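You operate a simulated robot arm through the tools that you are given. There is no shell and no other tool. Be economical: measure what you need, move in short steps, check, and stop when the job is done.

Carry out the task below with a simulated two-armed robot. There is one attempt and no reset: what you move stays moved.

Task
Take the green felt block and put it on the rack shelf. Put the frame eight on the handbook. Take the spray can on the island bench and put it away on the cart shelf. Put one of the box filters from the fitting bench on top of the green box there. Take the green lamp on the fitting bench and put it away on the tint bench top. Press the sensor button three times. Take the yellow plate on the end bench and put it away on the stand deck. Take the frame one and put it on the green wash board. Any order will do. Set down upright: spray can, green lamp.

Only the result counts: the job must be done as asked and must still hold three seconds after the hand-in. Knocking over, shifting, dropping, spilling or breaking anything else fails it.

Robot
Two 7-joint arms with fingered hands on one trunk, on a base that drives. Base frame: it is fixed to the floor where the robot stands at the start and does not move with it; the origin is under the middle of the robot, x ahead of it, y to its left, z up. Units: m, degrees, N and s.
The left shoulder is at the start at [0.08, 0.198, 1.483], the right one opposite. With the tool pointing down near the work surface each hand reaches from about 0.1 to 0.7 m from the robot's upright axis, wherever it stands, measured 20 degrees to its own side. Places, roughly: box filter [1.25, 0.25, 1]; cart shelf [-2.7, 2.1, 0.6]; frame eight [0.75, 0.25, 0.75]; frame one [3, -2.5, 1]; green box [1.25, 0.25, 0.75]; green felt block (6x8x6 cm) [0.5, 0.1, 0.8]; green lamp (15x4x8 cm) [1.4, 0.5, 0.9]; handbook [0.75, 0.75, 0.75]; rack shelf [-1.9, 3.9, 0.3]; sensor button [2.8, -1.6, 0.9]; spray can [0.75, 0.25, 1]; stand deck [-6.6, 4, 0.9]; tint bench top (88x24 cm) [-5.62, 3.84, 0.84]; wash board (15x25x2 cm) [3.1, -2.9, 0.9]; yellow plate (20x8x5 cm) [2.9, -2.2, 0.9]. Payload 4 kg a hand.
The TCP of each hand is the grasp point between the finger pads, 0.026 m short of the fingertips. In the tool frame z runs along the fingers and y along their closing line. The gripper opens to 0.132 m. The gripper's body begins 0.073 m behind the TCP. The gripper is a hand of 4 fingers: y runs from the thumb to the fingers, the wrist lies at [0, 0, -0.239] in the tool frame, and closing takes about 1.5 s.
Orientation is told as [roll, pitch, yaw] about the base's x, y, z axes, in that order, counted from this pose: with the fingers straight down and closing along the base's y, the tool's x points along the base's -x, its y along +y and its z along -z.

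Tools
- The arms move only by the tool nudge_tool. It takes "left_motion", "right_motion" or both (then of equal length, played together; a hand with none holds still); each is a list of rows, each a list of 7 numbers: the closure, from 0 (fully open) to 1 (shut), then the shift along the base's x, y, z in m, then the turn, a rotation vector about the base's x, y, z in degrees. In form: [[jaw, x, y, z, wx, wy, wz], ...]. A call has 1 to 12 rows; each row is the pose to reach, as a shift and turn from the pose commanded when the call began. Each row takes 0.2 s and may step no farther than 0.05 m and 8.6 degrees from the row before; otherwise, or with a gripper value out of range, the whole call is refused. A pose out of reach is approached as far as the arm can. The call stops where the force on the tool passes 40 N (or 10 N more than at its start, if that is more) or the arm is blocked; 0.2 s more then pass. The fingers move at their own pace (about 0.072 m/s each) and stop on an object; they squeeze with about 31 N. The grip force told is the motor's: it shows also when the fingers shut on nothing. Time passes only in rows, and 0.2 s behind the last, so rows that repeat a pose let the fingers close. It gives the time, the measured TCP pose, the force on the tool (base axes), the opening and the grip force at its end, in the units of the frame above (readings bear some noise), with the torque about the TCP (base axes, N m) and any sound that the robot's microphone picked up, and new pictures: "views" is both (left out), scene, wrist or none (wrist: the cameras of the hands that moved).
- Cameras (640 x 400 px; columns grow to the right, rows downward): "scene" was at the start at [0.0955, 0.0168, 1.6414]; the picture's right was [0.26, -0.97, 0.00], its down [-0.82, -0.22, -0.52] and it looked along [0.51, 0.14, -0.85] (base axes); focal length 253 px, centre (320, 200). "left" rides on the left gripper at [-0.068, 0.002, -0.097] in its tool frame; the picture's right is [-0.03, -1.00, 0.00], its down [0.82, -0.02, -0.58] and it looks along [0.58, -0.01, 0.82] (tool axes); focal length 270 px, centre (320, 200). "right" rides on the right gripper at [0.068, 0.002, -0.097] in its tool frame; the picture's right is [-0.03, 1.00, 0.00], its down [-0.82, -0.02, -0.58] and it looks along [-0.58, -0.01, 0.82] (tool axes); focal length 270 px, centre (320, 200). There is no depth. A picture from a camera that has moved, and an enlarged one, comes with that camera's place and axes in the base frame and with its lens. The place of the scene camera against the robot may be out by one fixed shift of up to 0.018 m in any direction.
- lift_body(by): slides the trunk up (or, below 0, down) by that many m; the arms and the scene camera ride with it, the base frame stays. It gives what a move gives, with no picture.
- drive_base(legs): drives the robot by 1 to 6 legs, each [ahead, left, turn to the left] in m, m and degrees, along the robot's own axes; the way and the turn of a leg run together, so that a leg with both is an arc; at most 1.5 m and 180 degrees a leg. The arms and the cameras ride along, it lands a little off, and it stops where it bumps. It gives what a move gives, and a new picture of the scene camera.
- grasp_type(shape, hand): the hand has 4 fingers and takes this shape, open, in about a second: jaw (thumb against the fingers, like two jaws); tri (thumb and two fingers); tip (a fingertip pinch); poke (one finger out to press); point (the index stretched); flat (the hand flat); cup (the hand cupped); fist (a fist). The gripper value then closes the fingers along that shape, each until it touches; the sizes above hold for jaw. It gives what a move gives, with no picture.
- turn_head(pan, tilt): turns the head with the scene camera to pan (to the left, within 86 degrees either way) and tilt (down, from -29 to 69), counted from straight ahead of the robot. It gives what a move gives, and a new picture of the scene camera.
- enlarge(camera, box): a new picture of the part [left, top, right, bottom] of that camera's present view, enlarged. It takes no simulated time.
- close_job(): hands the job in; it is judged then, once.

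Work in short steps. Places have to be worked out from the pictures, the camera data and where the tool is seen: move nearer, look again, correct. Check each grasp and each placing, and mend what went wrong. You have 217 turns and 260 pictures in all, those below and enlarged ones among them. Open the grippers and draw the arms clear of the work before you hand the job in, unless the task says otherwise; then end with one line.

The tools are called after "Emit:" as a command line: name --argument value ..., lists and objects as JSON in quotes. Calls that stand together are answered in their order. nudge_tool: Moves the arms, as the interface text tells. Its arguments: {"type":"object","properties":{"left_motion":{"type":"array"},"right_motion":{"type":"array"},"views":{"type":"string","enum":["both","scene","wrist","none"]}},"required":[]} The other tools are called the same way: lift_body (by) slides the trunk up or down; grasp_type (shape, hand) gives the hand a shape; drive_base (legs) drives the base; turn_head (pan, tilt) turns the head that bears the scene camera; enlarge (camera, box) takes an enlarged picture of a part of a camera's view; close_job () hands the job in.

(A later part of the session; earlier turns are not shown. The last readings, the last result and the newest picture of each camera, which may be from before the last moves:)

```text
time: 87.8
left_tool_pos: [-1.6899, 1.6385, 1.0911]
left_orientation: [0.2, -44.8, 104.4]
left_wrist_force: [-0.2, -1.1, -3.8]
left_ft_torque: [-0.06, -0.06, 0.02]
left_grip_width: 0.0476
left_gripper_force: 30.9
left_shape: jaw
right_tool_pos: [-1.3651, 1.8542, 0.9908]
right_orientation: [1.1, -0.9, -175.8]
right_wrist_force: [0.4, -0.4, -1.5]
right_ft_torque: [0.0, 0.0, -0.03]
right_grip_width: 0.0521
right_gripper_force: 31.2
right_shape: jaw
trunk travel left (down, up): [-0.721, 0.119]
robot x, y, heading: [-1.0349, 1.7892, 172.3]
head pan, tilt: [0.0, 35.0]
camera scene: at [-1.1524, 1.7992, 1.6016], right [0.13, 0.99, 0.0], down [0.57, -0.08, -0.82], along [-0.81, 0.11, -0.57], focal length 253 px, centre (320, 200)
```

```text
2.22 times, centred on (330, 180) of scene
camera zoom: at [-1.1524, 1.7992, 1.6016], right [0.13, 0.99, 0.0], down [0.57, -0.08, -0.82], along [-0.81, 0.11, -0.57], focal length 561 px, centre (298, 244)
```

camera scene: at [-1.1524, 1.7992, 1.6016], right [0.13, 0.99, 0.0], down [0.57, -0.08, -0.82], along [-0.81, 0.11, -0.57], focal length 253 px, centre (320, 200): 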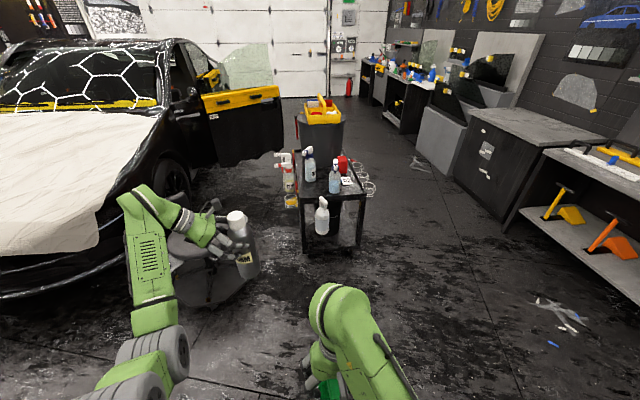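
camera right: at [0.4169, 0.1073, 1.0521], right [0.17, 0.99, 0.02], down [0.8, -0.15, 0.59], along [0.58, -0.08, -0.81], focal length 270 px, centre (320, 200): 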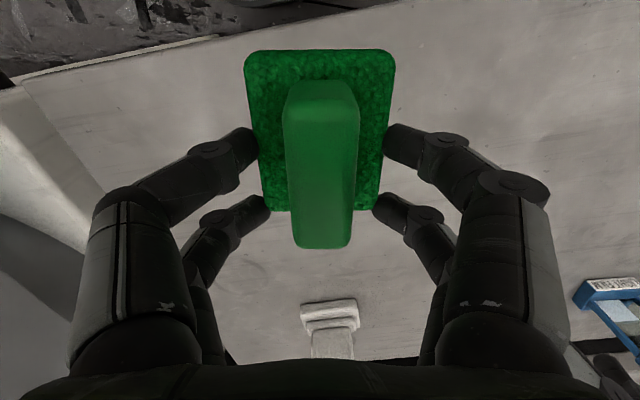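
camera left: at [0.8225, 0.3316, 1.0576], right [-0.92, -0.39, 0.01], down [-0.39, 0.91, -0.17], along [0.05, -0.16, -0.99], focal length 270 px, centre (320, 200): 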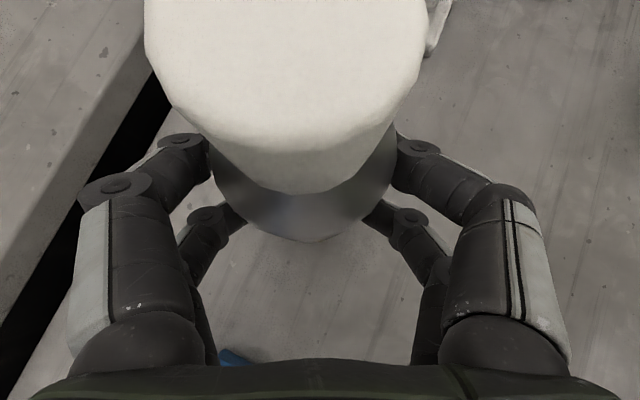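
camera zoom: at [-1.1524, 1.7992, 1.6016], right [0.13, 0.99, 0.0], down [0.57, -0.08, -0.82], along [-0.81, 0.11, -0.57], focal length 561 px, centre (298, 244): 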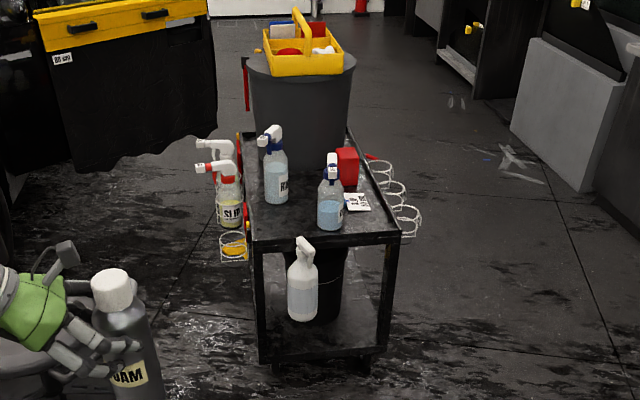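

The cart's top tray (z≈0.58) has free space front-left at about (-2.73, 1.98). I align heading to 180° and approach, stopping short to check.

Emit:
drive_base --legs '[[0, 0, 7.7], [0, -0.43, 0], [0.88, 0, 0]]'

Emit:
turn_head --pan 5 --tilt 50

```text
time: 95.3
left_tool_pos: [-2.5379, 1.9771, 1.0907]
left_orientation: [0.3, -44.9, 112.5]
left_wrist_force: [0.8, -0.1, -4.1]
left_ft_torque: [-0.02, -0.04, 0.04]
left_grip_width: 0.0475
left_gripper_force: 31.0
left_shape: jaw
right_tool_pos: [-2.2488, 2.2389, 0.9897]
right_orientation: [1.2, -0.9, -167.6]
right_wrist_force: [-0.3, 0.2, -0.6]
right_ft_torque: [-0.01, 0.01, -0.01]
right_grip_width: 0.052
right_gripper_force: 31.2
right_shape: jaw
trunk travel left (down, up): [-0.721, 0.119]
robot x, y, heading: [-1.9153, 2.2173, -179.5]
head pan, tilt: [0.0, 35.0]
camera scene: at [-2.0309, 2.2143, 1.6018], right [-0.01, 1.0, 0.0], down [0.57, 0.0, -0.82], along [-0.82, -0.01, -0.57], focal length 253 px, centre (320, 200)
```

scene: 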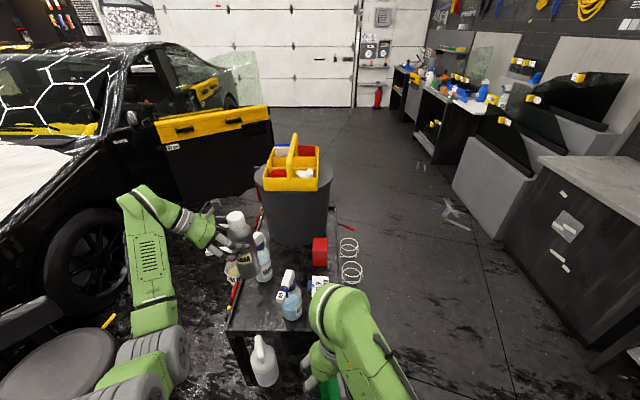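

```text
time: 96.0
left_tool_pos: [-2.5397, 1.9777, 1.0915]
left_orientation: [0.1, -44.8, 112.5]
left_wrist_force: [0.0, 0.1, -3.4]
left_ft_torque: [-0.07, -0.02, 0.01]
left_grip_width: 0.0474
left_gripper_force: 31.5
left_shape: jaw
right_tool_pos: [-2.2507, 2.2384, 0.9899]
right_orientation: [1.2, -0.8, -167.6]
right_wrist_force: [0.4, -0.3, -1.6]
right_ft_torque: [-0.01, -0.01, -0.02]
right_grip_width: 0.0521
right_gripper_force: 30.9
right_shape: jaw
trunk travel left (down, up): [-0.721, 0.119]
robot x, y, heading: [-1.9114, 2.215, -179.4]
head pan, tilt: [5.0, 50.0]
camera scene: at [-2.0212, 2.2076, 1.58], right [-0.09, 1.0, 0.0], down [0.76, 0.07, -0.64], along [-0.64, -0.06, -0.77], focal length 253 px, centre (320, 200)
```

scene: 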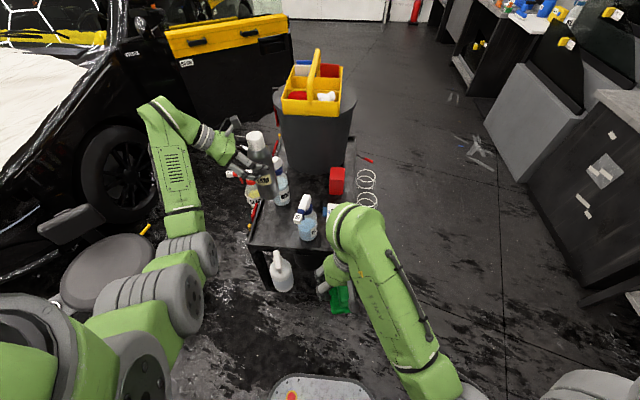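

Combining both views, the tray top is at z≈0.66, with free spot near (-2.61, 1.96). I drive 7 cm on, 2 cm left, and lower the trunk 0.2 m.

Emit:
drive_base --legs '[[0.07, 0.02, 0]]'

Emit:
lift_body --by -0.2

Emit:
enlarge --camera "left" --box '[0, 0, 640, 400]'

Emit:
enlarge --camera "scene" --box '[200, 80, 400, 300]'

```text
time: 97.1
left_tool_pos: [-2.6006, 1.9616, 1.0974]
left_orientation: [0.7, -45.0, 112.0]
left_wrist_force: [0.1, 0.3, -2.4]
left_ft_torque: [-0.07, -0.02, 0.03]
left_grip_width: 0.0475
left_gripper_force: 30.9
left_shape: jaw
right_tool_pos: [-2.3124, 2.2211, 0.9928]
right_orientation: [1.3, -1.3, -167.7]
right_wrist_force: [0.2, 0.5, -0.7]
right_ft_torque: [-0.02, 0.06, 0.03]
right_grip_width: 0.052
right_gripper_force: 31.2
right_shape: jaw
trunk travel left (down, up): [-0.721, 0.119]
robot x, y, heading: [-1.9813, 2.1992, -179.7]
head pan, tilt: [5.0, 50.0]
camera scene: at [-2.0781, 2.1911, 1.5809], right [-0.09, 1.0, 0.0], down [0.76, 0.07, -0.65], along [-0.65, -0.06, -0.76], focal length 253 px, centre (320, 200)
```

scene: 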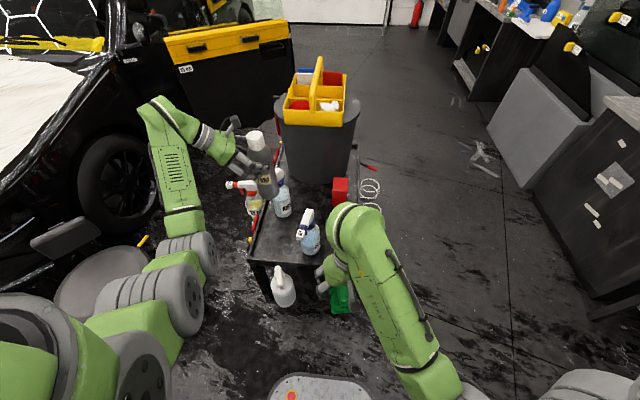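

```text
time: 99.2
left_tool_pos: [-2.6087, 1.9585, 0.8917]
left_orientation: [0.2, -44.9, 112.5]
left_wrist_force: [-0.3, 0.4, -3.5]
left_ft_torque: [-0.04, -0.02, -0.06]
left_grip_width: 0.0479
left_gripper_force: 30.9
left_shape: jaw
right_tool_pos: [-2.3193, 2.219, 0.79]
right_orientation: [1.2, -0.9, -167.7]
right_wrist_force: [-0.4, 0.2, -0.7]
right_ft_torque: [-0.02, 0.01, -0.03]
right_grip_width: 0.0522
right_gripper_force: 30.8
right_shape: jaw
trunk travel left (down, up): [-0.521, 0.319]
robot x, y, heading: [-1.9788, 2.1956, -179.8]
head pan, tilt: [5.0, 50.0]
```

```text
1.00 times, centred on (320, 200) of left (not enlarged: the box is as wide or as high as the picture)
camera zoom: at [-2.602, 1.9415, 1.0073], right [0.92, 0.4, 0.02], down [0.4, -0.9, -0.17], along [-0.05, 0.16, -0.99], focal length 270 px, centre (320, 200)
```

zoom: 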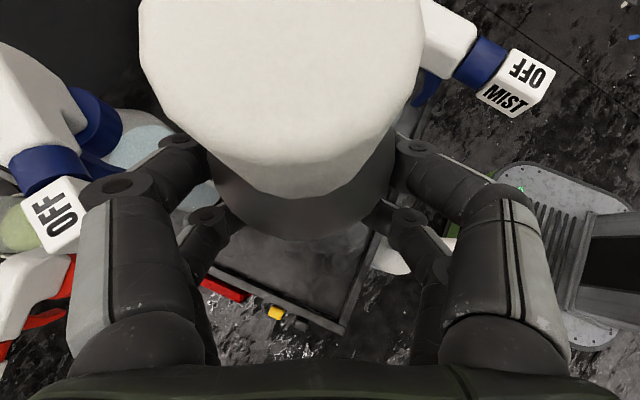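

```text
1.82 times, centred on (300, 190) of scene
camera zoom: at [-2.0891, 2.1876, 1.38], right [-0.09, 1.0, 0.0], down [0.76, 0.07, -0.64], along [-0.64, -0.06, -0.77], focal length 459 px, centre (356, 218)
```

zoom: 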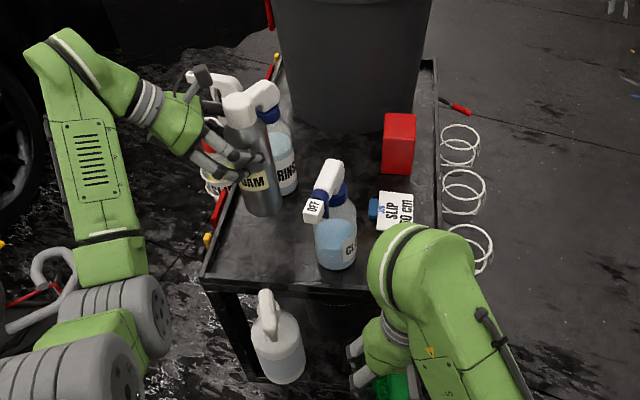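

The free spot is under the can, with RINSE's nozzle a few cm off the far finger. I shift 1.2 cm toward the robot and lower.

Emit:
nudge_tool --left_motion '[[1, 0.012, 0, 0, 0, 0, 0], [1, 0.012, 0, 0, 0, 0, 0]]' --views "none"

Emit:
lift_body --by -0.065

Emit:
enlarge --camera "scene" --box '[200, 80, 400, 300]'

```text
time: 99.8
left_tool_pos: [-2.5971, 1.9587, 0.8909]
left_orientation: [0.2, -44.9, 112.4]
left_wrist_force: [0.0, 0.2, -2.6]
left_ft_torque: [-0.06, -0.02, -0.01]
left_grip_width: 0.0476
left_gripper_force: 30.9
left_shape: jaw
right_tool_pos: [-2.3199, 2.2188, 0.7896]
right_orientation: [1.1, -0.8, -167.7]
right_wrist_force: [-0.1, 0.0, -1.5]
right_ft_torque: [0.01, 0.02, 0.03]
right_grip_width: 0.0521
right_gripper_force: 31.4
right_shape: jaw
trunk travel left (down, up): [-0.521, 0.319]
robot x, y, heading: [-1.9833, 2.1944, -179.6]
head pan, tilt: [5.0, 50.0]
```

```text
time: 100.9
left_tool_pos: [-2.5959, 1.9578, 0.8262]
left_orientation: [0.2, -44.9, 112.5]
left_wrist_force: [0.5, -0.2, -3.3]
left_ft_torque: [-0.03, -0.04, 0.02]
left_grip_width: 0.0475
left_gripper_force: 30.7
left_shape: jaw
right_tool_pos: [-2.3179, 2.2187, 0.7241]
right_orientation: [1.2, -0.9, -167.6]
right_wrist_force: [-0.2, 0.4, -0.9]
right_ft_torque: [-0.02, -0.01, -0.03]
right_grip_width: 0.052
right_gripper_force: 31.1
right_shape: jaw
trunk travel left (down, up): [-0.456, 0.384]
robot x, y, heading: [-1.9804, 2.1997, -179.6]
head pan, tilt: [5.0, 50.0]
```

```text
1.82 times, centred on (300, 190) of scene
camera zoom: at [-2.0891, 2.1877, 1.315], right [-0.09, 1.0, 0.0], down [0.76, 0.07, -0.64], along [-0.64, -0.06, -0.77], focal length 459 px, centre (356, 218)
```

zoom: 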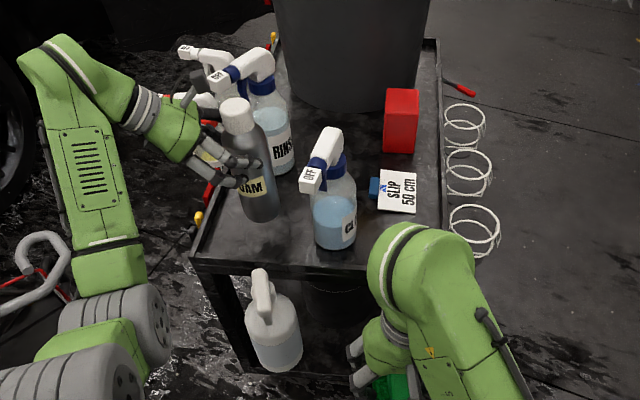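

Still free of contact (force -3.3 N). I lower further in small trunk steps.

Emit:
lift_body --by -0.014

Emit:
lift_body --by -0.008

```text
time: 101.5
left_tool_pos: [-2.5951, 1.9582, 0.8125]
left_orientation: [0.1, -45.0, 112.5]
left_wrist_force: [-0.1, -0.4, -3.6]
left_ft_torque: [-0.02, -0.03, 0.01]
left_grip_width: 0.0475
left_gripper_force: 31.4
left_shape: jaw
right_tool_pos: [-2.3193, 2.219, 0.7109]
right_orientation: [1.2, -0.9, -167.8]
right_wrist_force: [-0.6, -0.7, -0.6]
right_ft_torque: [-0.06, 0.03, 0.01]
right_grip_width: 0.052
right_gripper_force: 31.0
right_shape: jaw
trunk travel left (down, up): [-0.442, 0.398]
robot x, y, heading: [-1.9821, 2.193, -179.7]
head pan, tilt: [5.0, 50.0]
```

```text
time: 102.1
left_tool_pos: [-2.5964, 1.958, 0.8034]
left_orientation: [0.2, -44.9, 112.5]
left_wrist_force: [0.1, 0.3, -3.6]
left_ft_torque: [-0.04, -0.06, 0.05]
left_grip_width: 0.0473
left_gripper_force: 31.1
left_shape: jaw
right_tool_pos: [-2.318, 2.219, 0.7031]
right_orientation: [1.3, -0.9, -167.6]
right_wrist_force: [0.1, -0.2, -1.2]
right_ft_torque: [-0.03, 0.05, -0.01]
right_grip_width: 0.0522
right_gripper_force: 30.8
right_shape: jaw
trunk travel left (down, up): [-0.434, 0.406]
robot x, y, heading: [-1.9808, 2.1977, -179.7]
head pan, tilt: [5.0, 50.0]
```

Emit:
enlarge --camera "scene" --box '[240, 130, 340, 240]'

Emit:
lift_body --by -0.008

Emit:
lift_body --by -0.007

```text
3.64 times, centred on (290, 185) of scene
camera zoom: at [-2.0891, 2.1877, 1.293], right [-0.09, 1.0, 0.0], down [0.76, 0.07, -0.64], along [-0.64, -0.06, -0.77], focal length 918 px, centre (429, 254)
```

zoom: 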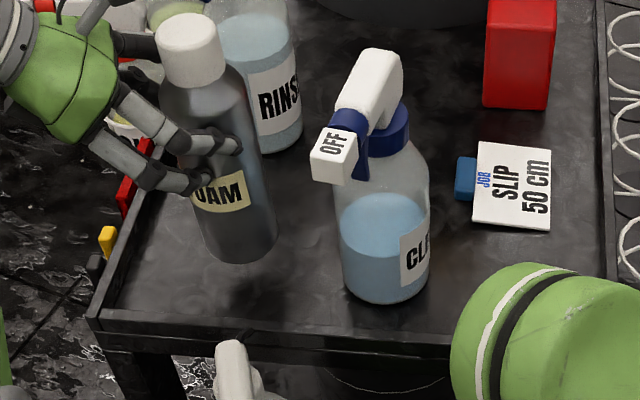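

```text
time: 102.6
left_tool_pos: [-2.5961, 1.959, 0.7953]
left_orientation: [0.2, -44.9, 112.5]
left_wrist_force: [0.2, 0.7, -4.5]
left_ft_torque: [-0.02, -0.03, 0.0]
left_grip_width: 0.0475
left_gripper_force: 31.0
left_shape: jaw
right_tool_pos: [-2.3197, 2.2189, 0.6954]
right_orientation: [1.1, -0.8, -167.7]
right_wrist_force: [0.9, 0.4, -1.2]
right_ft_torque: [0.04, -0.01, 0.02]
right_grip_width: 0.052
right_gripper_force: 30.9
right_shape: jaw
trunk travel left (down, up): [-0.426, 0.414]
robot x, y, heading: [-1.9825, 2.1962, -179.6]
head pan, tilt: [5.0, 50.0]
```

```text
time: 103.2
left_tool_pos: [-2.5959, 1.958, 0.7888]
left_orientation: [0.3, -44.8, 112.5]
left_wrist_force: [0.4, 0.7, -3.6]
left_ft_torque: [-0.05, -0.05, 0.02]
left_grip_width: 0.0473
left_gripper_force: 30.9
left_shape: jaw
right_tool_pos: [-2.3188, 2.2198, 0.6877]
right_orientation: [1.2, -0.9, -167.7]
right_wrist_force: [0.1, 0.5, -1.1]
right_ft_torque: [0.04, 0.01, 0.0]
right_grip_width: 0.0522
right_gripper_force: 31.1
right_shape: jaw
trunk travel left (down, up): [-0.419, 0.421]
robot x, y, heading: [-1.9765, 2.1947, -179.7]
head pan, tilt: [5.0, 50.0]
```

No contact yet; the tray is lower than estimated. I continue lowering in small steps.

Emit:
lift_body --by -0.01

Emit:
lift_body --by -0.008

Emit:
enlarge --camera "scene" --box '[240, 120, 340, 230]'

```text
time: 103.8
left_tool_pos: [-2.5961, 1.958, 0.7791]
left_orientation: [0.2, -44.9, 112.5]
left_wrist_force: [0.5, -0.3, -4.0]
left_ft_torque: [-0.04, -0.03, -0.03]
left_grip_width: 0.0472
left_gripper_force: 31.5
left_shape: jaw
right_tool_pos: [-2.3183, 2.2184, 0.6778]
right_orientation: [1.2, -0.9, -167.7]
right_wrist_force: [0.4, 1.4, -0.9]
right_ft_torque: [0.0, 0.03, 0.01]
right_grip_width: 0.0522
right_gripper_force: 30.8
right_shape: jaw
trunk travel left (down, up): [-0.409, 0.431]
robot x, y, heading: [-1.9806, 2.1985, -179.8]
head pan, tilt: [5.0, 50.0]
```

```text
time: 104.3
left_tool_pos: [-2.5957, 1.9587, 0.7706]
left_orientation: [0.2, -44.8, 112.4]
left_wrist_force: [0.3, -0.9, -3.4]
left_ft_torque: [-0.04, -0.05, -0.02]
left_grip_width: 0.0476
left_gripper_force: 31.1
left_shape: jaw
right_tool_pos: [-2.3185, 2.2187, 0.6704]
right_orientation: [1.2, -0.9, -167.6]
right_wrist_force: [-0.6, -0.5, 0.5]
right_ft_torque: [-0.01, 0.04, 0.03]
right_grip_width: 0.0522
right_gripper_force: 31.3
right_shape: jaw
trunk travel left (down, up): [-0.401, 0.439]
robot x, y, heading: [-1.9771, 2.1979, -179.4]
head pan, tilt: [5.0, 50.0]
```

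```text
3.64 times, centred on (290, 175) of scene
camera zoom: at [-2.089, 2.1877, 1.26], right [-0.09, 1.0, 0.0], down [0.76, 0.07, -0.64], along [-0.64, -0.06, -0.77], focal length 918 px, centre (429, 291)
```

zoom: 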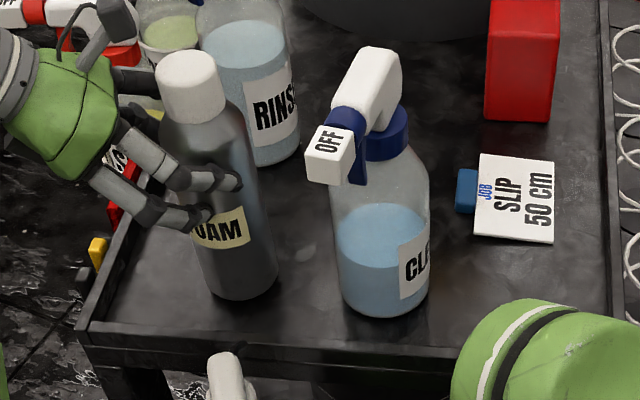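

Emit:
lift_body --by -0.01

Emit:
lift_body --by -0.007

Emit:
lift_body --by -0.006

```text
time: 104.9
left_tool_pos: [-2.5961, 1.959, 0.7615]
left_orientation: [0.5, -44.9, 112.3]
left_wrist_force: [-0.2, 0.3, 1.9]
left_ft_torque: [-0.05, 0.05, 0.02]
left_grip_width: 0.0477
left_gripper_force: 31.1
left_shape: jaw
right_tool_pos: [-2.3177, 2.2186, 0.6604]
right_orientation: [1.2, -0.9, -167.7]
right_wrist_force: [-0.2, 0.8, -0.9]
right_ft_torque: [0.01, 0.03, 0.01]
right_grip_width: 0.0521
right_gripper_force: 31.0
right_shape: jaw
trunk travel left (down, up): [-0.391, 0.449]
robot x, y, heading: [-1.9841, 2.1963, -179.6]
head pan, tilt: [5.0, 50.0]
```

```text
time: 105.5
left_tool_pos: [-2.5952, 1.9607, 0.7592]
left_orientation: [1.1, -45.1, 111.8]
left_wrist_force: [-6.7, 3.2, 31.3]
left_ft_torque: [0.11, 0.41, -0.01]
left_grip_width: 0.0481
left_gripper_force: 31.4
left_shape: jaw
right_tool_pos: [-2.3162, 2.2209, 0.6537]
right_orientation: [1.2, -1.1, -167.8]
right_wrist_force: [-0.8, 0.8, -0.1]
right_ft_torque: [0.03, 0.01, -0.03]
right_grip_width: 0.0524
right_gripper_force: 30.7
right_shape: jaw
trunk travel left (down, up): [-0.384, 0.456]
robot x, y, heading: [-1.9821, 2.1954, -179.6]
head pan, tilt: [5.0, 50.0]
```

```text
time: 105.9
left_tool_pos: [-2.5968, 1.96, 0.7605]
left_orientation: [1.4, -45.3, 111.4]
left_wrist_force: [3.4, 3.3, 18.7]
left_ft_torque: [0.02, -0.25, 0.0]
left_grip_width: 0.0484
left_gripper_force: 31.3
left_shape: jaw
right_tool_pos: [-2.3181, 2.2189, 0.6512]
right_orientation: [1.2, -1.0, -167.7]
right_wrist_force: [-0.2, 0.5, -0.5]
right_ft_torque: [0.0, -0.01, 0.0]
right_grip_width: 0.052
right_gripper_force: 30.6
right_shape: jaw
trunk travel left (down, up): [-0.382, 0.458]
robot x, y, heading: [-1.9793, 2.1989, -179.7]
head pan, tilt: [5.0, 50.0]
stopped: the force on the tool passed its limit at 46 N (the readings are from after the stop); the commanded pose is now the measured one
```

Contact is made; the lift does stop on force. I relieve 6 mm and open partway to release, then withdraw upward/backward.

Emit:
lift_body --by 0.007

Emit:
nudge_tool --left_motion '[[0.5, 0, 0, 0, 0, 0, 0], [0.4, 0, 0, 0, 0, 0, 0], [0.3, 0, 0, 0, 0, 0, 0], [0.2, 0, 0, 0, 0, 0, 0], [0.2, 0, 0, 0, 0, 0, 0]]' --views "both"

```text
time: 106.4
left_tool_pos: [-2.5966, 1.9582, 0.7608]
left_orientation: [0.8, -45.1, 112.0]
left_wrist_force: [0.4, -0.3, -3.2]
left_ft_torque: [-0.08, -0.02, 0.01]
left_grip_width: 0.0478
left_gripper_force: 31.0
left_shape: jaw
right_tool_pos: [-2.3186, 2.2196, 0.6573]
right_orientation: [1.1, -1.0, -167.7]
right_wrist_force: [-0.1, 0.2, -0.6]
right_ft_torque: [0.0, 0.04, -0.02]
right_grip_width: 0.0522
right_gripper_force: 30.6
right_shape: jaw
trunk travel left (down, up): [-0.389, 0.451]
robot x, y, heading: [-1.9825, 2.1922, -180.0]
head pan, tilt: [5.0, 50.0]
```

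```text
time: 107.6
left_tool_pos: [-2.5975, 1.9596, 0.7629]
left_orientation: [1.0, -45.2, 111.8]
left_wrist_force: [0.8, -1.0, -0.7]
left_ft_torque: [0.0, -0.03, -0.02]
left_grip_width: 0.1057
left_gripper_force: 0.0
left_shape: jaw
right_tool_pos: [-2.3179, 2.219, 0.6583]
right_orientation: [1.2, -0.9, -167.7]
right_wrist_force: [0.7, 0.1, -0.9]
right_ft_torque: [-0.01, 0.0, 0.01]
right_grip_width: 0.0522
right_gripper_force: 30.8
right_shape: jaw
trunk travel left (down, up): [-0.389, 0.451]
robot x, y, heading: [-1.9787, 2.1964, -179.7]
head pan, tilt: [5.0, 50.0]
camera scene: at [-2.0889, 2.1879, 1.2478], right [-0.09, 1.0, 0.0], down [0.76, 0.07, -0.64], along [-0.64, -0.06, -0.77], focal length 253 px, centre (320, 200)
camera left: at [-2.5891, 1.9422, 0.8794], right [0.92, 0.4, 0.01], down [0.39, -0.9, -0.17], along [-0.06, 0.16, -0.99], focal length 270 px, centre (320, 200)
```

scene: 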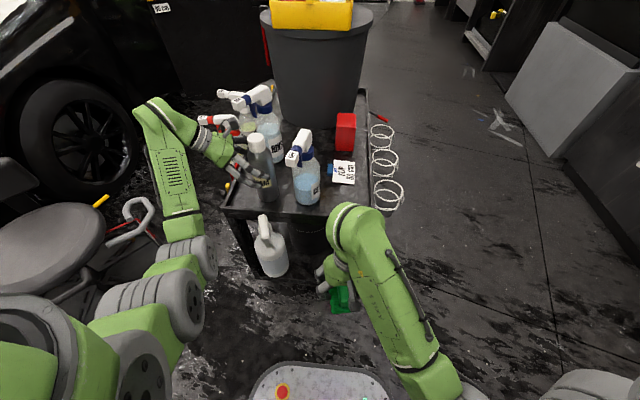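
left: 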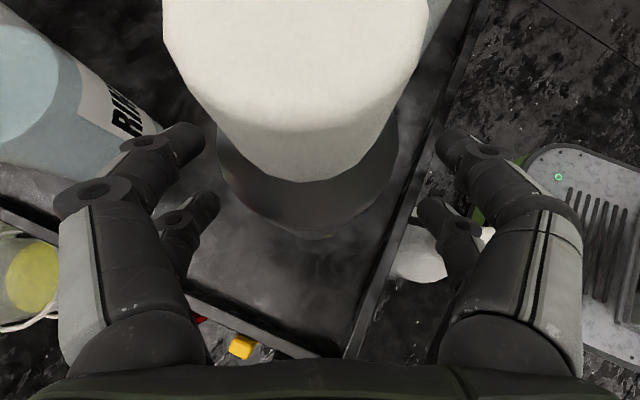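

The can stands released. I withdraw the hand along its axis (up and to the robot's left).

Emit:
nudge_tool --left_motion '[[0.2, 0.01, -0.026, 0.028, 0, 0, 0], [0.2, 0.021, -0.053, 0.057, 0, 0, 0], [0.2, 0.032, -0.079, 0.085, 0, 0, 0], [0.2, 0.042, -0.1, 0.115, 0, 0, 0]]' --views "scene"

```text
time: 108.6
left_tool_pos: [-2.5509, 1.8596, 0.8807]
left_orientation: [1.0, -45.2, 111.6]
left_wrist_force: [0.8, 0.1, -0.8]
left_ft_torque: [-0.03, -0.03, -0.02]
left_grip_width: 0.1052
left_gripper_force: 0.1
left_shape: jaw
right_tool_pos: [-2.3188, 2.2197, 0.6573]
right_orientation: [1.2, -1.0, -167.9]
right_wrist_force: [0.3, 0.5, 0.0]
right_ft_torque: [0.01, 0.01, 0.02]
right_grip_width: 0.0519
right_gripper_force: 31.2
right_shape: jaw
trunk travel left (down, up): [-0.389, 0.451]
robot x, y, heading: [-1.9804, 2.1968, -179.5]
head pan, tilt: [5.0, 50.0]
camera scene: at [-2.0879, 2.1881, 1.2478], right [-0.09, 1.0, 0.0], down [0.76, 0.07, -0.64], along [-0.64, -0.06, -0.77], focal length 253 px, centre (320, 200)
```

scene: 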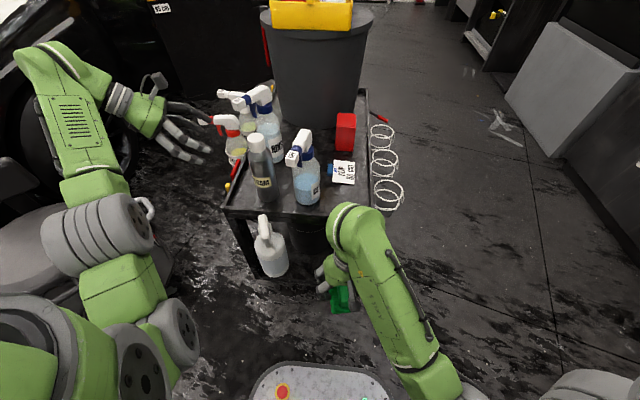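

The can stands on the cart. I raise the trunk a bit, back off, and turn right to face the rack at (-1.9, 3.9).

Emit:
lift_body --by 0.15

Emit:
drive_base --legs '[[-0.5, 0, 0], [0, 0, -90], [0.5, 0.3, 0]]'

Emit:
turn_head --pan 0 --tilt 30

```text
time: 110.4
left_tool_pos: [-2.5526, 1.859, 1.029]
left_orientation: [1.1, -45.1, 111.7]
left_wrist_force: [-0.7, 0.6, -0.7]
left_ft_torque: [0.03, -0.01, -0.01]
left_grip_width: 0.1053
left_gripper_force: 0.1
left_shape: jaw
right_tool_pos: [-2.3186, 2.2198, 0.8078]
right_orientation: [1.3, -0.9, -167.8]
right_wrist_force: [0.2, -0.3, -0.7]
right_ft_torque: [-0.01, -0.01, -0.01]
right_grip_width: 0.052
right_gripper_force: 31.1
right_shape: jaw
trunk travel left (down, up): [-0.539, 0.301]
robot x, y, heading: [-1.9825, 2.1958, -179.7]
head pan, tilt: [5.0, 50.0]
```

```text
time: 120.0
left_tool_pos: [-2.1124, 3.2624, 1.0292]
left_orientation: [1.0, -45.2, 21.3]
left_wrist_force: [0.5, -0.5, -0.2]
left_ft_torque: [-0.03, -0.01, -0.01]
left_grip_width: 0.1054
left_gripper_force: 0.0
left_shape: jaw
right_tool_pos: [-1.7538, 3.0267, 0.8075]
right_orientation: [1.2, -0.9, 102.0]
right_wrist_force: [-0.2, 0.1, -1.6]
right_ft_torque: [0.01, -0.03, 0.02]
right_grip_width: 0.052
right_gripper_force: 31.0
right_shape: jaw
trunk travel left (down, up): [-0.539, 0.301]
robot x, y, heading: [-1.777, 2.6871, 90.0]
head pan, tilt: [5.0, 50.0]
camera scene: at [-1.7868, 2.7951, 1.3979], right [1.0, 0.09, 0.0], down [0.07, -0.76, -0.64], along [-0.06, 0.64, -0.77], focal length 253 px, centre (320, 200)
```

scene: 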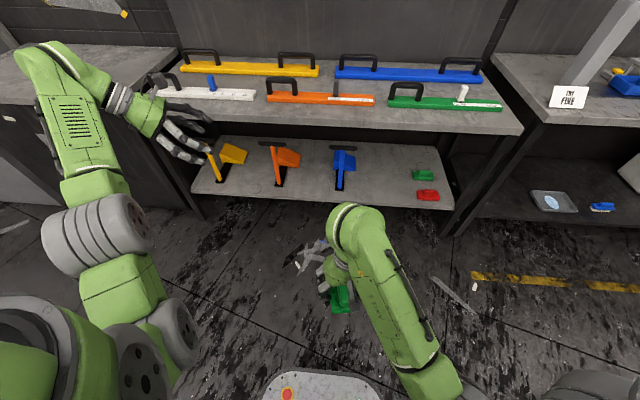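

```text
time: 120.8
left_tool_pos: [-2.1117, 3.2642, 1.0298]
left_orientation: [1.0, -45.3, 21.4]
left_wrist_force: [0.4, -0.2, 0.1]
left_ft_torque: [0.04, 0.0, -0.01]
left_grip_width: 0.1054
left_gripper_force: 0.0
left_shape: jaw
right_tool_pos: [-1.7544, 3.0266, 0.8084]
right_orientation: [1.2, -0.8, 101.9]
right_wrist_force: [0.2, -0.4, -0.8]
right_ft_torque: [0.01, -0.01, -0.01]
right_grip_width: 0.0522
right_gripper_force: 31.1
right_shape: jaw
trunk travel left (down, up): [-0.539, 0.301]
robot x, y, heading: [-1.7814, 2.6957, 89.9]
head pan, tilt: [0.0, 30.0]
camera scene: at [-1.7805, 2.8094, 1.4273], right [1.0, 0.0, 0.0], down [0.0, -0.5, -0.87], along [0.0, 0.87, -0.5], focal length 253 px, centre (320, 200)
```

scene: 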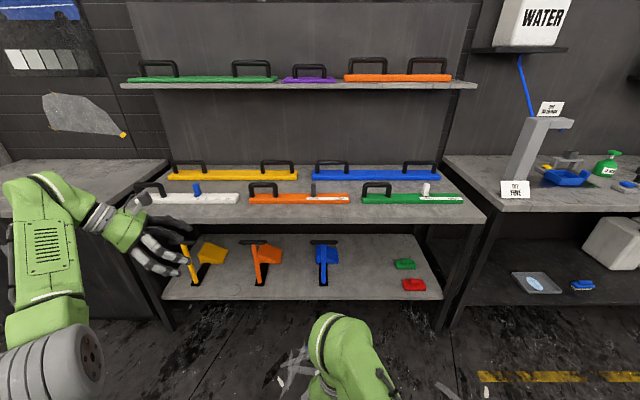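

The lower rack shelf has free room between the blue tool and the red/green felt blocks. First I retract the left arm so it stays in front of the rack.

Emit:
nudge_tool --left_motion '[[0.2, 0, -0.04, 0, -2.92, 7.45, 0], [0.2, 0, -0.08, 0, -5.84, 14.9, 0], [0.2, 0, -0.12, 0, -8.76, 22.3, 0], [0.2, 0, -0.16, 0, -11.7, 29.8, 0], [0.2, 0, -0.2, 0, -14.6, 37.2, 0], [0.2, 0, -0.24, 0, -16.4, 41.9, 0], [0.2, 0, -0.28, 0, -16.4, 41.9, 0]]' --views "none"

Emit:
nudge_tool --right_motion '[[1, 0.03, 0.04, 0, 0, 0, 0], [1, 0.06, 0.08, 0, 0, 0, 0], [1, 0.09, 0.12, 0, 0, 0, 0], [1, 0.11, 0.16, 0, 0, 0, 0], [1, 0.13, 0.2, 0, 0, 0, 0], [1, 0.15, 0.24, 0, 0, 0, 0]]' --views "none"

```text
time: 122.4
left_tool_pos: [-2.2241, 3.1813, 0.9416]
left_orientation: [1.1, -0.2, 21.3]
left_wrist_force: [-0.8, 0.6, -1.4]
left_ft_torque: [-0.06, -0.04, -0.02]
left_grip_width: 0.1053
left_gripper_force: 0.0
left_shape: jaw
left hand out of reach, approached as far as the arm can: row 1, 2, 3, 4, 5, 6, 7
right_tool_pos: [-1.7559, 3.0262, 0.8098]
right_orientation: [1.1, -0.8, 101.9]
right_wrist_force: [-0.2, -0.2, -0.5]
right_ft_torque: [0.05, -0.01, -0.01]
right_grip_width: 0.0522
right_gripper_force: 30.5
right_shape: jaw
trunk travel left (down, up): [-0.539, 0.301]
robot x, y, heading: [-1.781, 2.6907, 89.8]
head pan, tilt: [0.0, 30.0]
```

```text
time: 123.8
left_tool_pos: [-2.2226, 3.1826, 0.9418]
left_orientation: [0.9, -0.1, 21.4]
left_wrist_force: [-0.3, -0.9, -0.2]
left_ft_torque: [-0.03, 0.0, 0.01]
left_grip_width: 0.1056
left_gripper_force: 0.1
left_shape: jaw
right_tool_pos: [-1.6025, 3.2667, 0.8049]
right_orientation: [1.1, -0.8, 101.9]
right_wrist_force: [0.3, 0.0, -0.6]
right_ft_torque: [0.04, -0.03, 0.0]
right_grip_width: 0.0521
right_gripper_force: 31.0
right_shape: jaw
trunk travel left (down, up): [-0.539, 0.301]
robot x, y, heading: [-1.7784, 2.6901, 90.0]
head pan, tilt: [0.0, 30.0]
```

Right arm is extended as wanted. I turn the left hand's yaw back and retract it further.

Emit:
nudge_tool --left_motion '[[0.2, 0, 0, 0, 0, 0, 8], [0.2, 0, -0.02, 0, 0, 0, 16], [0.2, 0, -0.04, 0, 0, 0, 24], [0.2, 0, -0.06, 0, 0, 0, 32], [0.2, 0, -0.08, 0, 0, 0, 40], [0.2, 0, -0.1, 0, 0, 0, 48], [0.2, 0, -0.12, 0, 0, 0, 56], [0.2, 0, -0.15, 0, 0, 0, 64], [0.2, 0, -0.18, 0, 0, 0, 68], [0.2, 0, -0.21, 0, 0, 0, 68]]' --views "scene"

```text
time: 126.0
left_tool_pos: [-2.2642, 3.0463, 0.8366]
left_orientation: [1.0, -0.2, 89.4]
left_wrist_force: [-0.6, 0.6, -0.7]
left_ft_torque: [-0.01, -0.03, -0.02]
left_grip_width: 0.1056
left_gripper_force: 0.0
left_shape: jaw
left hand out of reach, approached as far as the arm can: row 2, 3, 4, 5, 6, 7, 8, 9, 10
right_tool_pos: [-1.605, 3.266, 0.8079]
right_orientation: [1.2, -0.9, 101.8]
right_wrist_force: [-0.2, 0.7, -0.5]
right_ft_torque: [-0.02, -0.05, -0.01]
right_grip_width: 0.0522
right_gripper_force: 30.7
right_shape: jaw
trunk travel left (down, up): [-0.539, 0.301]
robot x, y, heading: [-1.7785, 2.6854, 90.0]
head pan, tilt: [0.0, 30.0]
camera scene: at [-1.7803, 2.81, 1.4273], right [1.0, 0.0, 0.0], down [0.0, -0.5, -0.87], along [0.0, 0.87, -0.5], focal length 253 px, centre (320, 200)
```

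scene: 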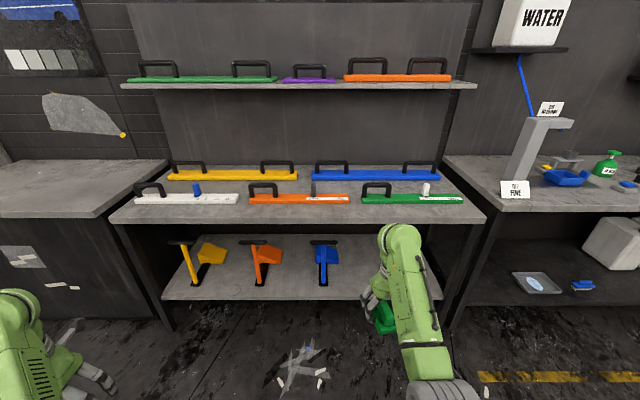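

I lower the trunk 0.4 m so the block comes to shelf height, still in front of the rack.

Emit:
lift_body --by -0.4

Emit:
turn_head --pan -10 --tilt 30

```text
time: 129.9
left_tool_pos: [-2.2645, 3.0444, 0.437]
left_orientation: [1.0, -0.2, 89.4]
left_wrist_force: [0.3, -0.3, 1.2]
left_ft_torque: [0.02, 0.01, 0.03]
left_grip_width: 0.1053
left_gripper_force: 0.0
left_shape: jaw
right_tool_pos: [-1.6046, 3.2664, 0.4072]
right_orientation: [1.3, -0.9, 101.9]
right_wrist_force: [-0.3, -0.6, -0.5]
right_ft_torque: [0.03, -0.02, 0.0]
right_grip_width: 0.0522
right_gripper_force: 31.0
right_shape: jaw
trunk travel left (down, up): [-0.139, 0.701]
robot x, y, heading: [-1.7796, 2.689, 90.2]
head pan, tilt: [0.0, 30.0]
```

```text
time: 130.6
left_tool_pos: [-2.2635, 3.0449, 0.4373]
left_orientation: [1.0, -0.2, 89.4]
left_wrist_force: [-0.2, -0.7, -0.3]
left_ft_torque: [-0.02, 0.01, -0.04]
left_grip_width: 0.1053
left_gripper_force: 0.2
left_shape: jaw
right_tool_pos: [-1.6054, 3.2656, 0.4067]
right_orientation: [1.2, -0.9, 101.9]
right_wrist_force: [1.1, -0.3, -0.9]
right_ft_torque: [0.03, 0.01, 0.04]
right_grip_width: 0.0523
right_gripper_force: 31.4
right_shape: jaw
trunk travel left (down, up): [-0.139, 0.701]
robot x, y, heading: [-1.7813, 2.6907, 89.9]
head pan, tilt: [-10.0, 30.0]
camera scene: at [-1.7647, 2.808, 1.0273], right [0.98, -0.17, 0.0], down [-0.09, -0.49, -0.87], along [0.15, 0.85, -0.5], focal length 253 px, centre (320, 200)
```

scene: 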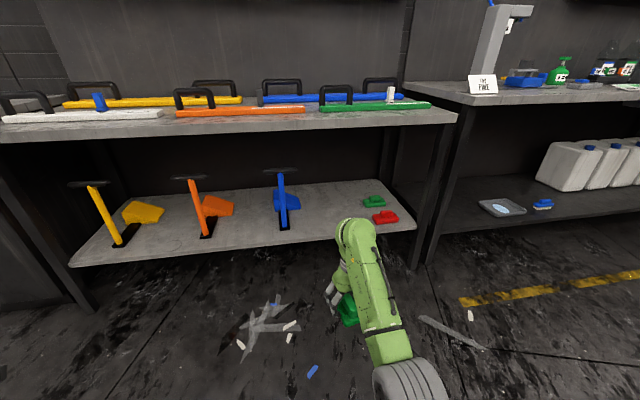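

Shelf z≈0.25–0.3 with front edge y≈3.73; tabletop underside ≈0.78, so the vertical hand fits. I shift right 0.1 m and drive in 0.5 m.

Emit:
drive_base --legs '[[0, -0.1, 0], [0.5, 0, 0]]'

Emit:
enlarge --camera "right" --box '[0, 0, 640, 400]'

```text
time: 134.3
left_tool_pos: [-2.1664, 3.549, 0.4367]
left_orientation: [0.9, -0.1, 89.6]
left_wrist_force: [0.0, 0.7, 0.3]
left_ft_torque: [-0.02, 0.02, 0.02]
left_grip_width: 0.1055
left_gripper_force: 0.1
left_shape: jaw
right_tool_pos: [-1.5055, 3.7728, 0.4066]
right_orientation: [1.2, -1.0, 102.2]
right_wrist_force: [-0.1, -0.5, -0.4]
right_ft_torque: [0.0, 0.0, 0.04]
right_grip_width: 0.0518
right_gripper_force: 31.6
right_shape: jaw
trunk travel left (down, up): [-0.139, 0.701]
robot x, y, heading: [-1.6814, 3.193, 90.2]
head pan, tilt: [-10.0, 30.0]
camera scene: at [-1.6646, 3.3144, 1.0273], right [0.99, -0.17, 0.0], down [-0.09, -0.49, -0.87], along [0.15, 0.85, -0.5], focal length 253 px, centre (320, 200)
```

scene: 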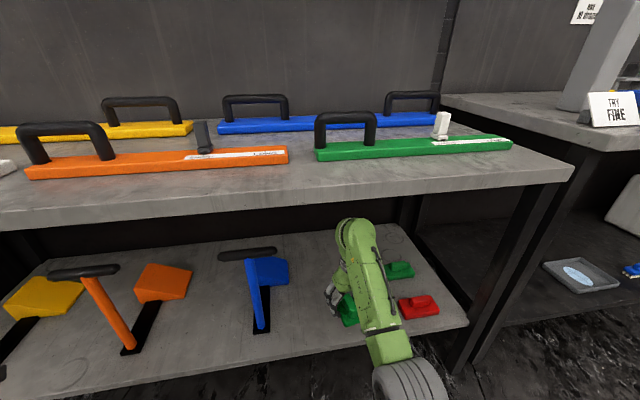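

```text
1.00 times, centred on (320, 200) of right (not enlarged: the box is as wide or as high as the picture)
camera zoom: at [-1.4905, 3.7053, 0.5023], right [-0.98, -0.19, 0.02], down [-0.14, 0.8, 0.59], along [-0.13, 0.58, -0.81], focal length 270 px, centre (320, 200)
```

zoom: 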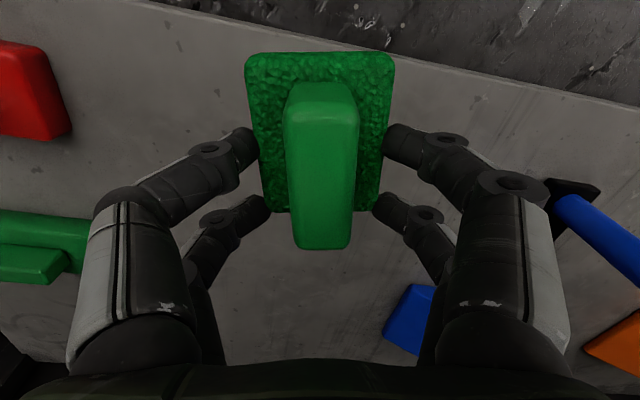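

Block is over the shelf but close to the front edge. I push 4 cm deeper and lower by arm steps until contact.

Emit:
nudge_tool --right_motion '[[1, 0.0, 0.02, -0.01, 0, 0, 0], [1, 0.0, 0.04, -0.03, 0, 0, 0], [1, 0.0, 0.045, -0.05, 0, 0, 0]]' --views "none"

Emit:
nudge_tool --right_motion '[[1, 0, 0, -0.008, 0, 0, 0], [1, 0, 0, -0.016, 0, 0, 0], [1, 0, 0, -0.024, 0, 0, 0], [1, 0, 0, -0.032, 0, 0, 0], [1, 0, 0, -0.04, 0, 0, 0], [1, 0, 0, -0.048, 0, 0, 0], [1, 0, 0, -0.056, 0, 0, 0]]' --views "wrist"

```text
time: 135.1
left_tool_pos: [-2.165, 3.5493, 0.4375]
left_orientation: [1.0, -0.3, 89.7]
left_wrist_force: [0.0, 0.0, -0.1]
left_ft_torque: [0.01, 0.0, 0.0]
left_grip_width: 0.1053
left_gripper_force: 0.1
left_shape: jaw
right_tool_pos: [-1.5049, 3.8174, 0.3562]
right_orientation: [1.3, -0.9, 102.1]
right_wrist_force: [-0.7, 0.5, -1.0]
right_ft_torque: [0.01, 0.02, 0.02]
right_grip_width: 0.0522
right_gripper_force: 30.7
right_shape: jaw
trunk travel left (down, up): [-0.139, 0.701]
robot x, y, heading: [-1.676, 3.1967, 90.2]
head pan, tilt: [-10.0, 30.0]
```

```text
time: 136.6
left_tool_pos: [-2.1645, 3.5481, 0.4365]
left_orientation: [1.1, -0.3, 89.4]
left_wrist_force: [-0.1, 0.0, -0.1]
left_ft_torque: [0.0, 0.0, -0.01]
left_grip_width: 0.1053
left_gripper_force: 0.1
left_shape: jaw
right_tool_pos: [-1.5053, 3.8209, 0.3171]
right_orientation: [1.1, -2.0, 102.0]
right_wrist_force: [-1.4, -6.3, 21.1]
right_ft_torque: [-0.37, -0.15, -0.11]
right_grip_width: 0.0527
right_gripper_force: 30.8
right_shape: jaw
trunk travel left (down, up): [-0.139, 0.701]
robot x, y, heading: [-1.68, 3.1952, 90.3]
head pan, tilt: [-10.0, 30.0]
stopped in row 7 (right hand): the force on the tool passed its limit at 46 N (the readings are from after the stop); the commanded pose is now the measured one
camera right: at [-1.4899, 3.7523, 0.4118], right [-0.98, -0.18, 0.02], down [-0.13, 0.78, 0.61], along [-0.13, 0.59, -0.8], focal length 270 px, centre (320, 200)
```

right: 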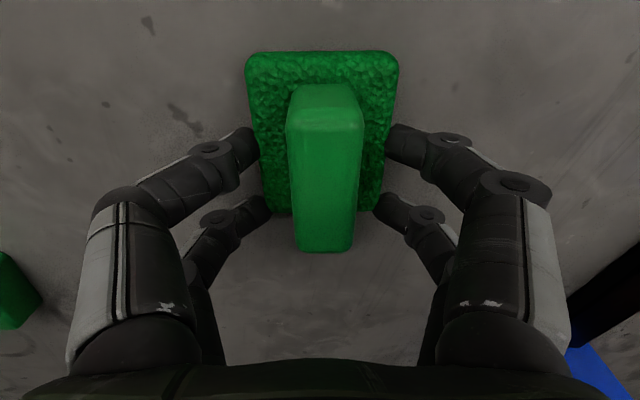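

The block rests on the shelf (contact at TCP 0.317). I relieve slightly, open, and rise before backing out.

Emit:
nudge_tool --right_motion '[[1, 0, 0, 0.004, 0, 0, 0], [0.6, 0, 0, 0.004, 0, 0, 0], [0.3, 0, 0, 0.004, 0, 0, 0], [0.2, 0, 0, 0.004, 0, 0, 0], [0.1, 0, 0, 0.004, 0, 0, 0], [0.1, 0, 0, 0.004, 0, 0, 0], [0.1, 0, 0, 0.004, 0, 0, 0], [0.1, 0, 0, 0.03, 0, 0, 0], [0.1, 0, 0, 0.06, 0, 0, 0], [0.1, 0, -0.01, 0.08, 0, 0, 0]]' --views "wrist"

```text
time: 138.8
left_tool_pos: [-2.1664, 3.5481, 0.4379]
left_orientation: [1.0, -0.2, 89.5]
left_wrist_force: [-0.2, 0.3, -0.4]
left_ft_torque: [0.0, 0.02, -0.01]
left_grip_width: 0.1053
left_gripper_force: 0.0
left_shape: jaw
right_tool_pos: [-1.5055, 3.809, 0.3935]
right_orientation: [1.3, -1.6, 102.0]
right_wrist_force: [-0.2, 0.1, -0.1]
right_ft_torque: [0.0, -0.01, 0.02]
right_grip_width: 0.1186
right_gripper_force: 0.1
right_shape: jaw
trunk travel left (down, up): [-0.139, 0.701]
robot x, y, heading: [-1.6786, 3.1925, 90.1]
head pan, tilt: [-10.0, 30.0]
camera right: at [-1.4894, 3.7411, 0.4871], right [-0.98, -0.18, 0.02], down [-0.14, 0.79, 0.6], along [-0.13, 0.58, -0.8], focal length 270 px, centre (320, 200)
```

right: 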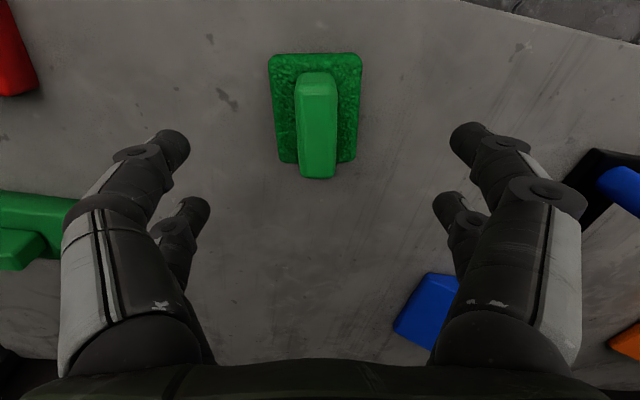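

The felt block lies flat on the rack shelf. I back out, raise the trunk, and drive toward the left end of the fitting bench to see access.

Emit:
drive_base --legs '[[-0.85, 0, 0], [0, 0, -90], [1.3, 0, 0]]'

Emit:
lift_body --by 0.6

Emit:
turn_head --pan -10 --tilt 15

```text
time: 153.3
left_tool_pos: [-0.0441, 2.8438, 0.4366]
left_orientation: [1.0, -0.2, 0.6]
left_wrist_force: [-0.5, -0.1, -0.7]
left_ft_torque: [-0.07, 0.02, 0.0]
left_grip_width: 0.1055
left_gripper_force: 0.0
left_shape: jaw
right_tool_pos: [0.2272, 2.187, 0.3915]
right_orientation: [1.2, -1.5, 13.1]
right_wrist_force: [0.4, -0.1, 1.0]
right_ft_torque: [-0.01, 0.03, -0.04]
right_grip_width: 0.119
right_gripper_force: 0.0
right_shape: jaw
trunk travel left (down, up): [-0.139, 0.701]
robot x, y, heading: [-0.391, 2.3498, 1.0]
head pan, tilt: [-10.0, 30.0]
camera scene: at [-0.2704, 2.3363, 1.0273], right [-0.15, -0.99, 0.0], down [-0.49, 0.08, -0.87], along [0.86, -0.13, -0.5], focal length 253 px, centre (320, 200)
```

scene: 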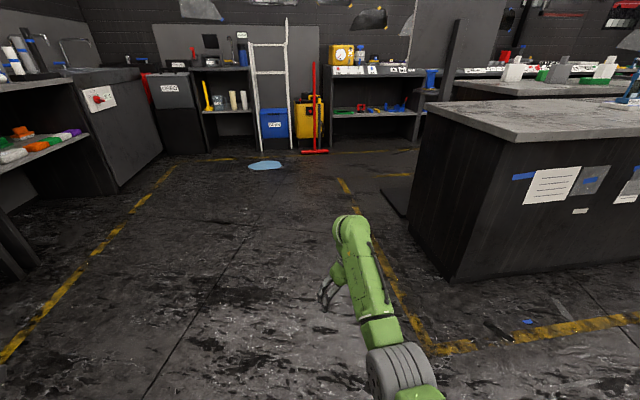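

```text
refused: 0.6 is not a number from -0.4 to 0.4
```

```text
time: 154.1
left_tool_pos: [-0.0447, 2.8432, 0.4377]
left_orientation: [1.1, -0.3, 0.6]
left_wrist_force: [0.6, 0.0, -0.4]
left_ft_torque: [-0.01, 0.04, -0.01]
left_grip_width: 0.1054
left_gripper_force: 0.0
left_shape: jaw
right_tool_pos: [0.2272, 2.1883, 0.3924]
right_orientation: [1.2, -1.6, 13.1]
right_wrist_force: [0.0, 0.0, 0.8]
right_ft_torque: [0.01, 0.02, -0.02]
right_grip_width: 0.1184
right_gripper_force: 0.0
right_shape: jaw
trunk travel left (down, up): [-0.139, 0.701]
robot x, y, heading: [-0.3875, 2.3509, 1.3]
head pan, tilt: [-10.0, 15.0]
camera scene: at [-0.2676, 2.3358, 1.0515], right [-0.15, -0.99, 0.0], down [-0.26, 0.04, -0.97], along [0.95, -0.15, -0.26], focal length 253 px, centre (320, 200)
```

scene: 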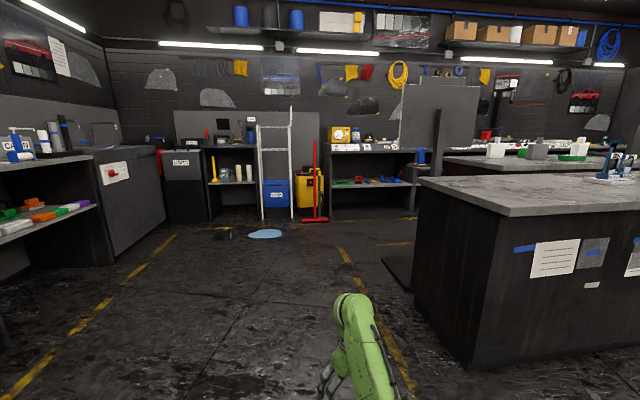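

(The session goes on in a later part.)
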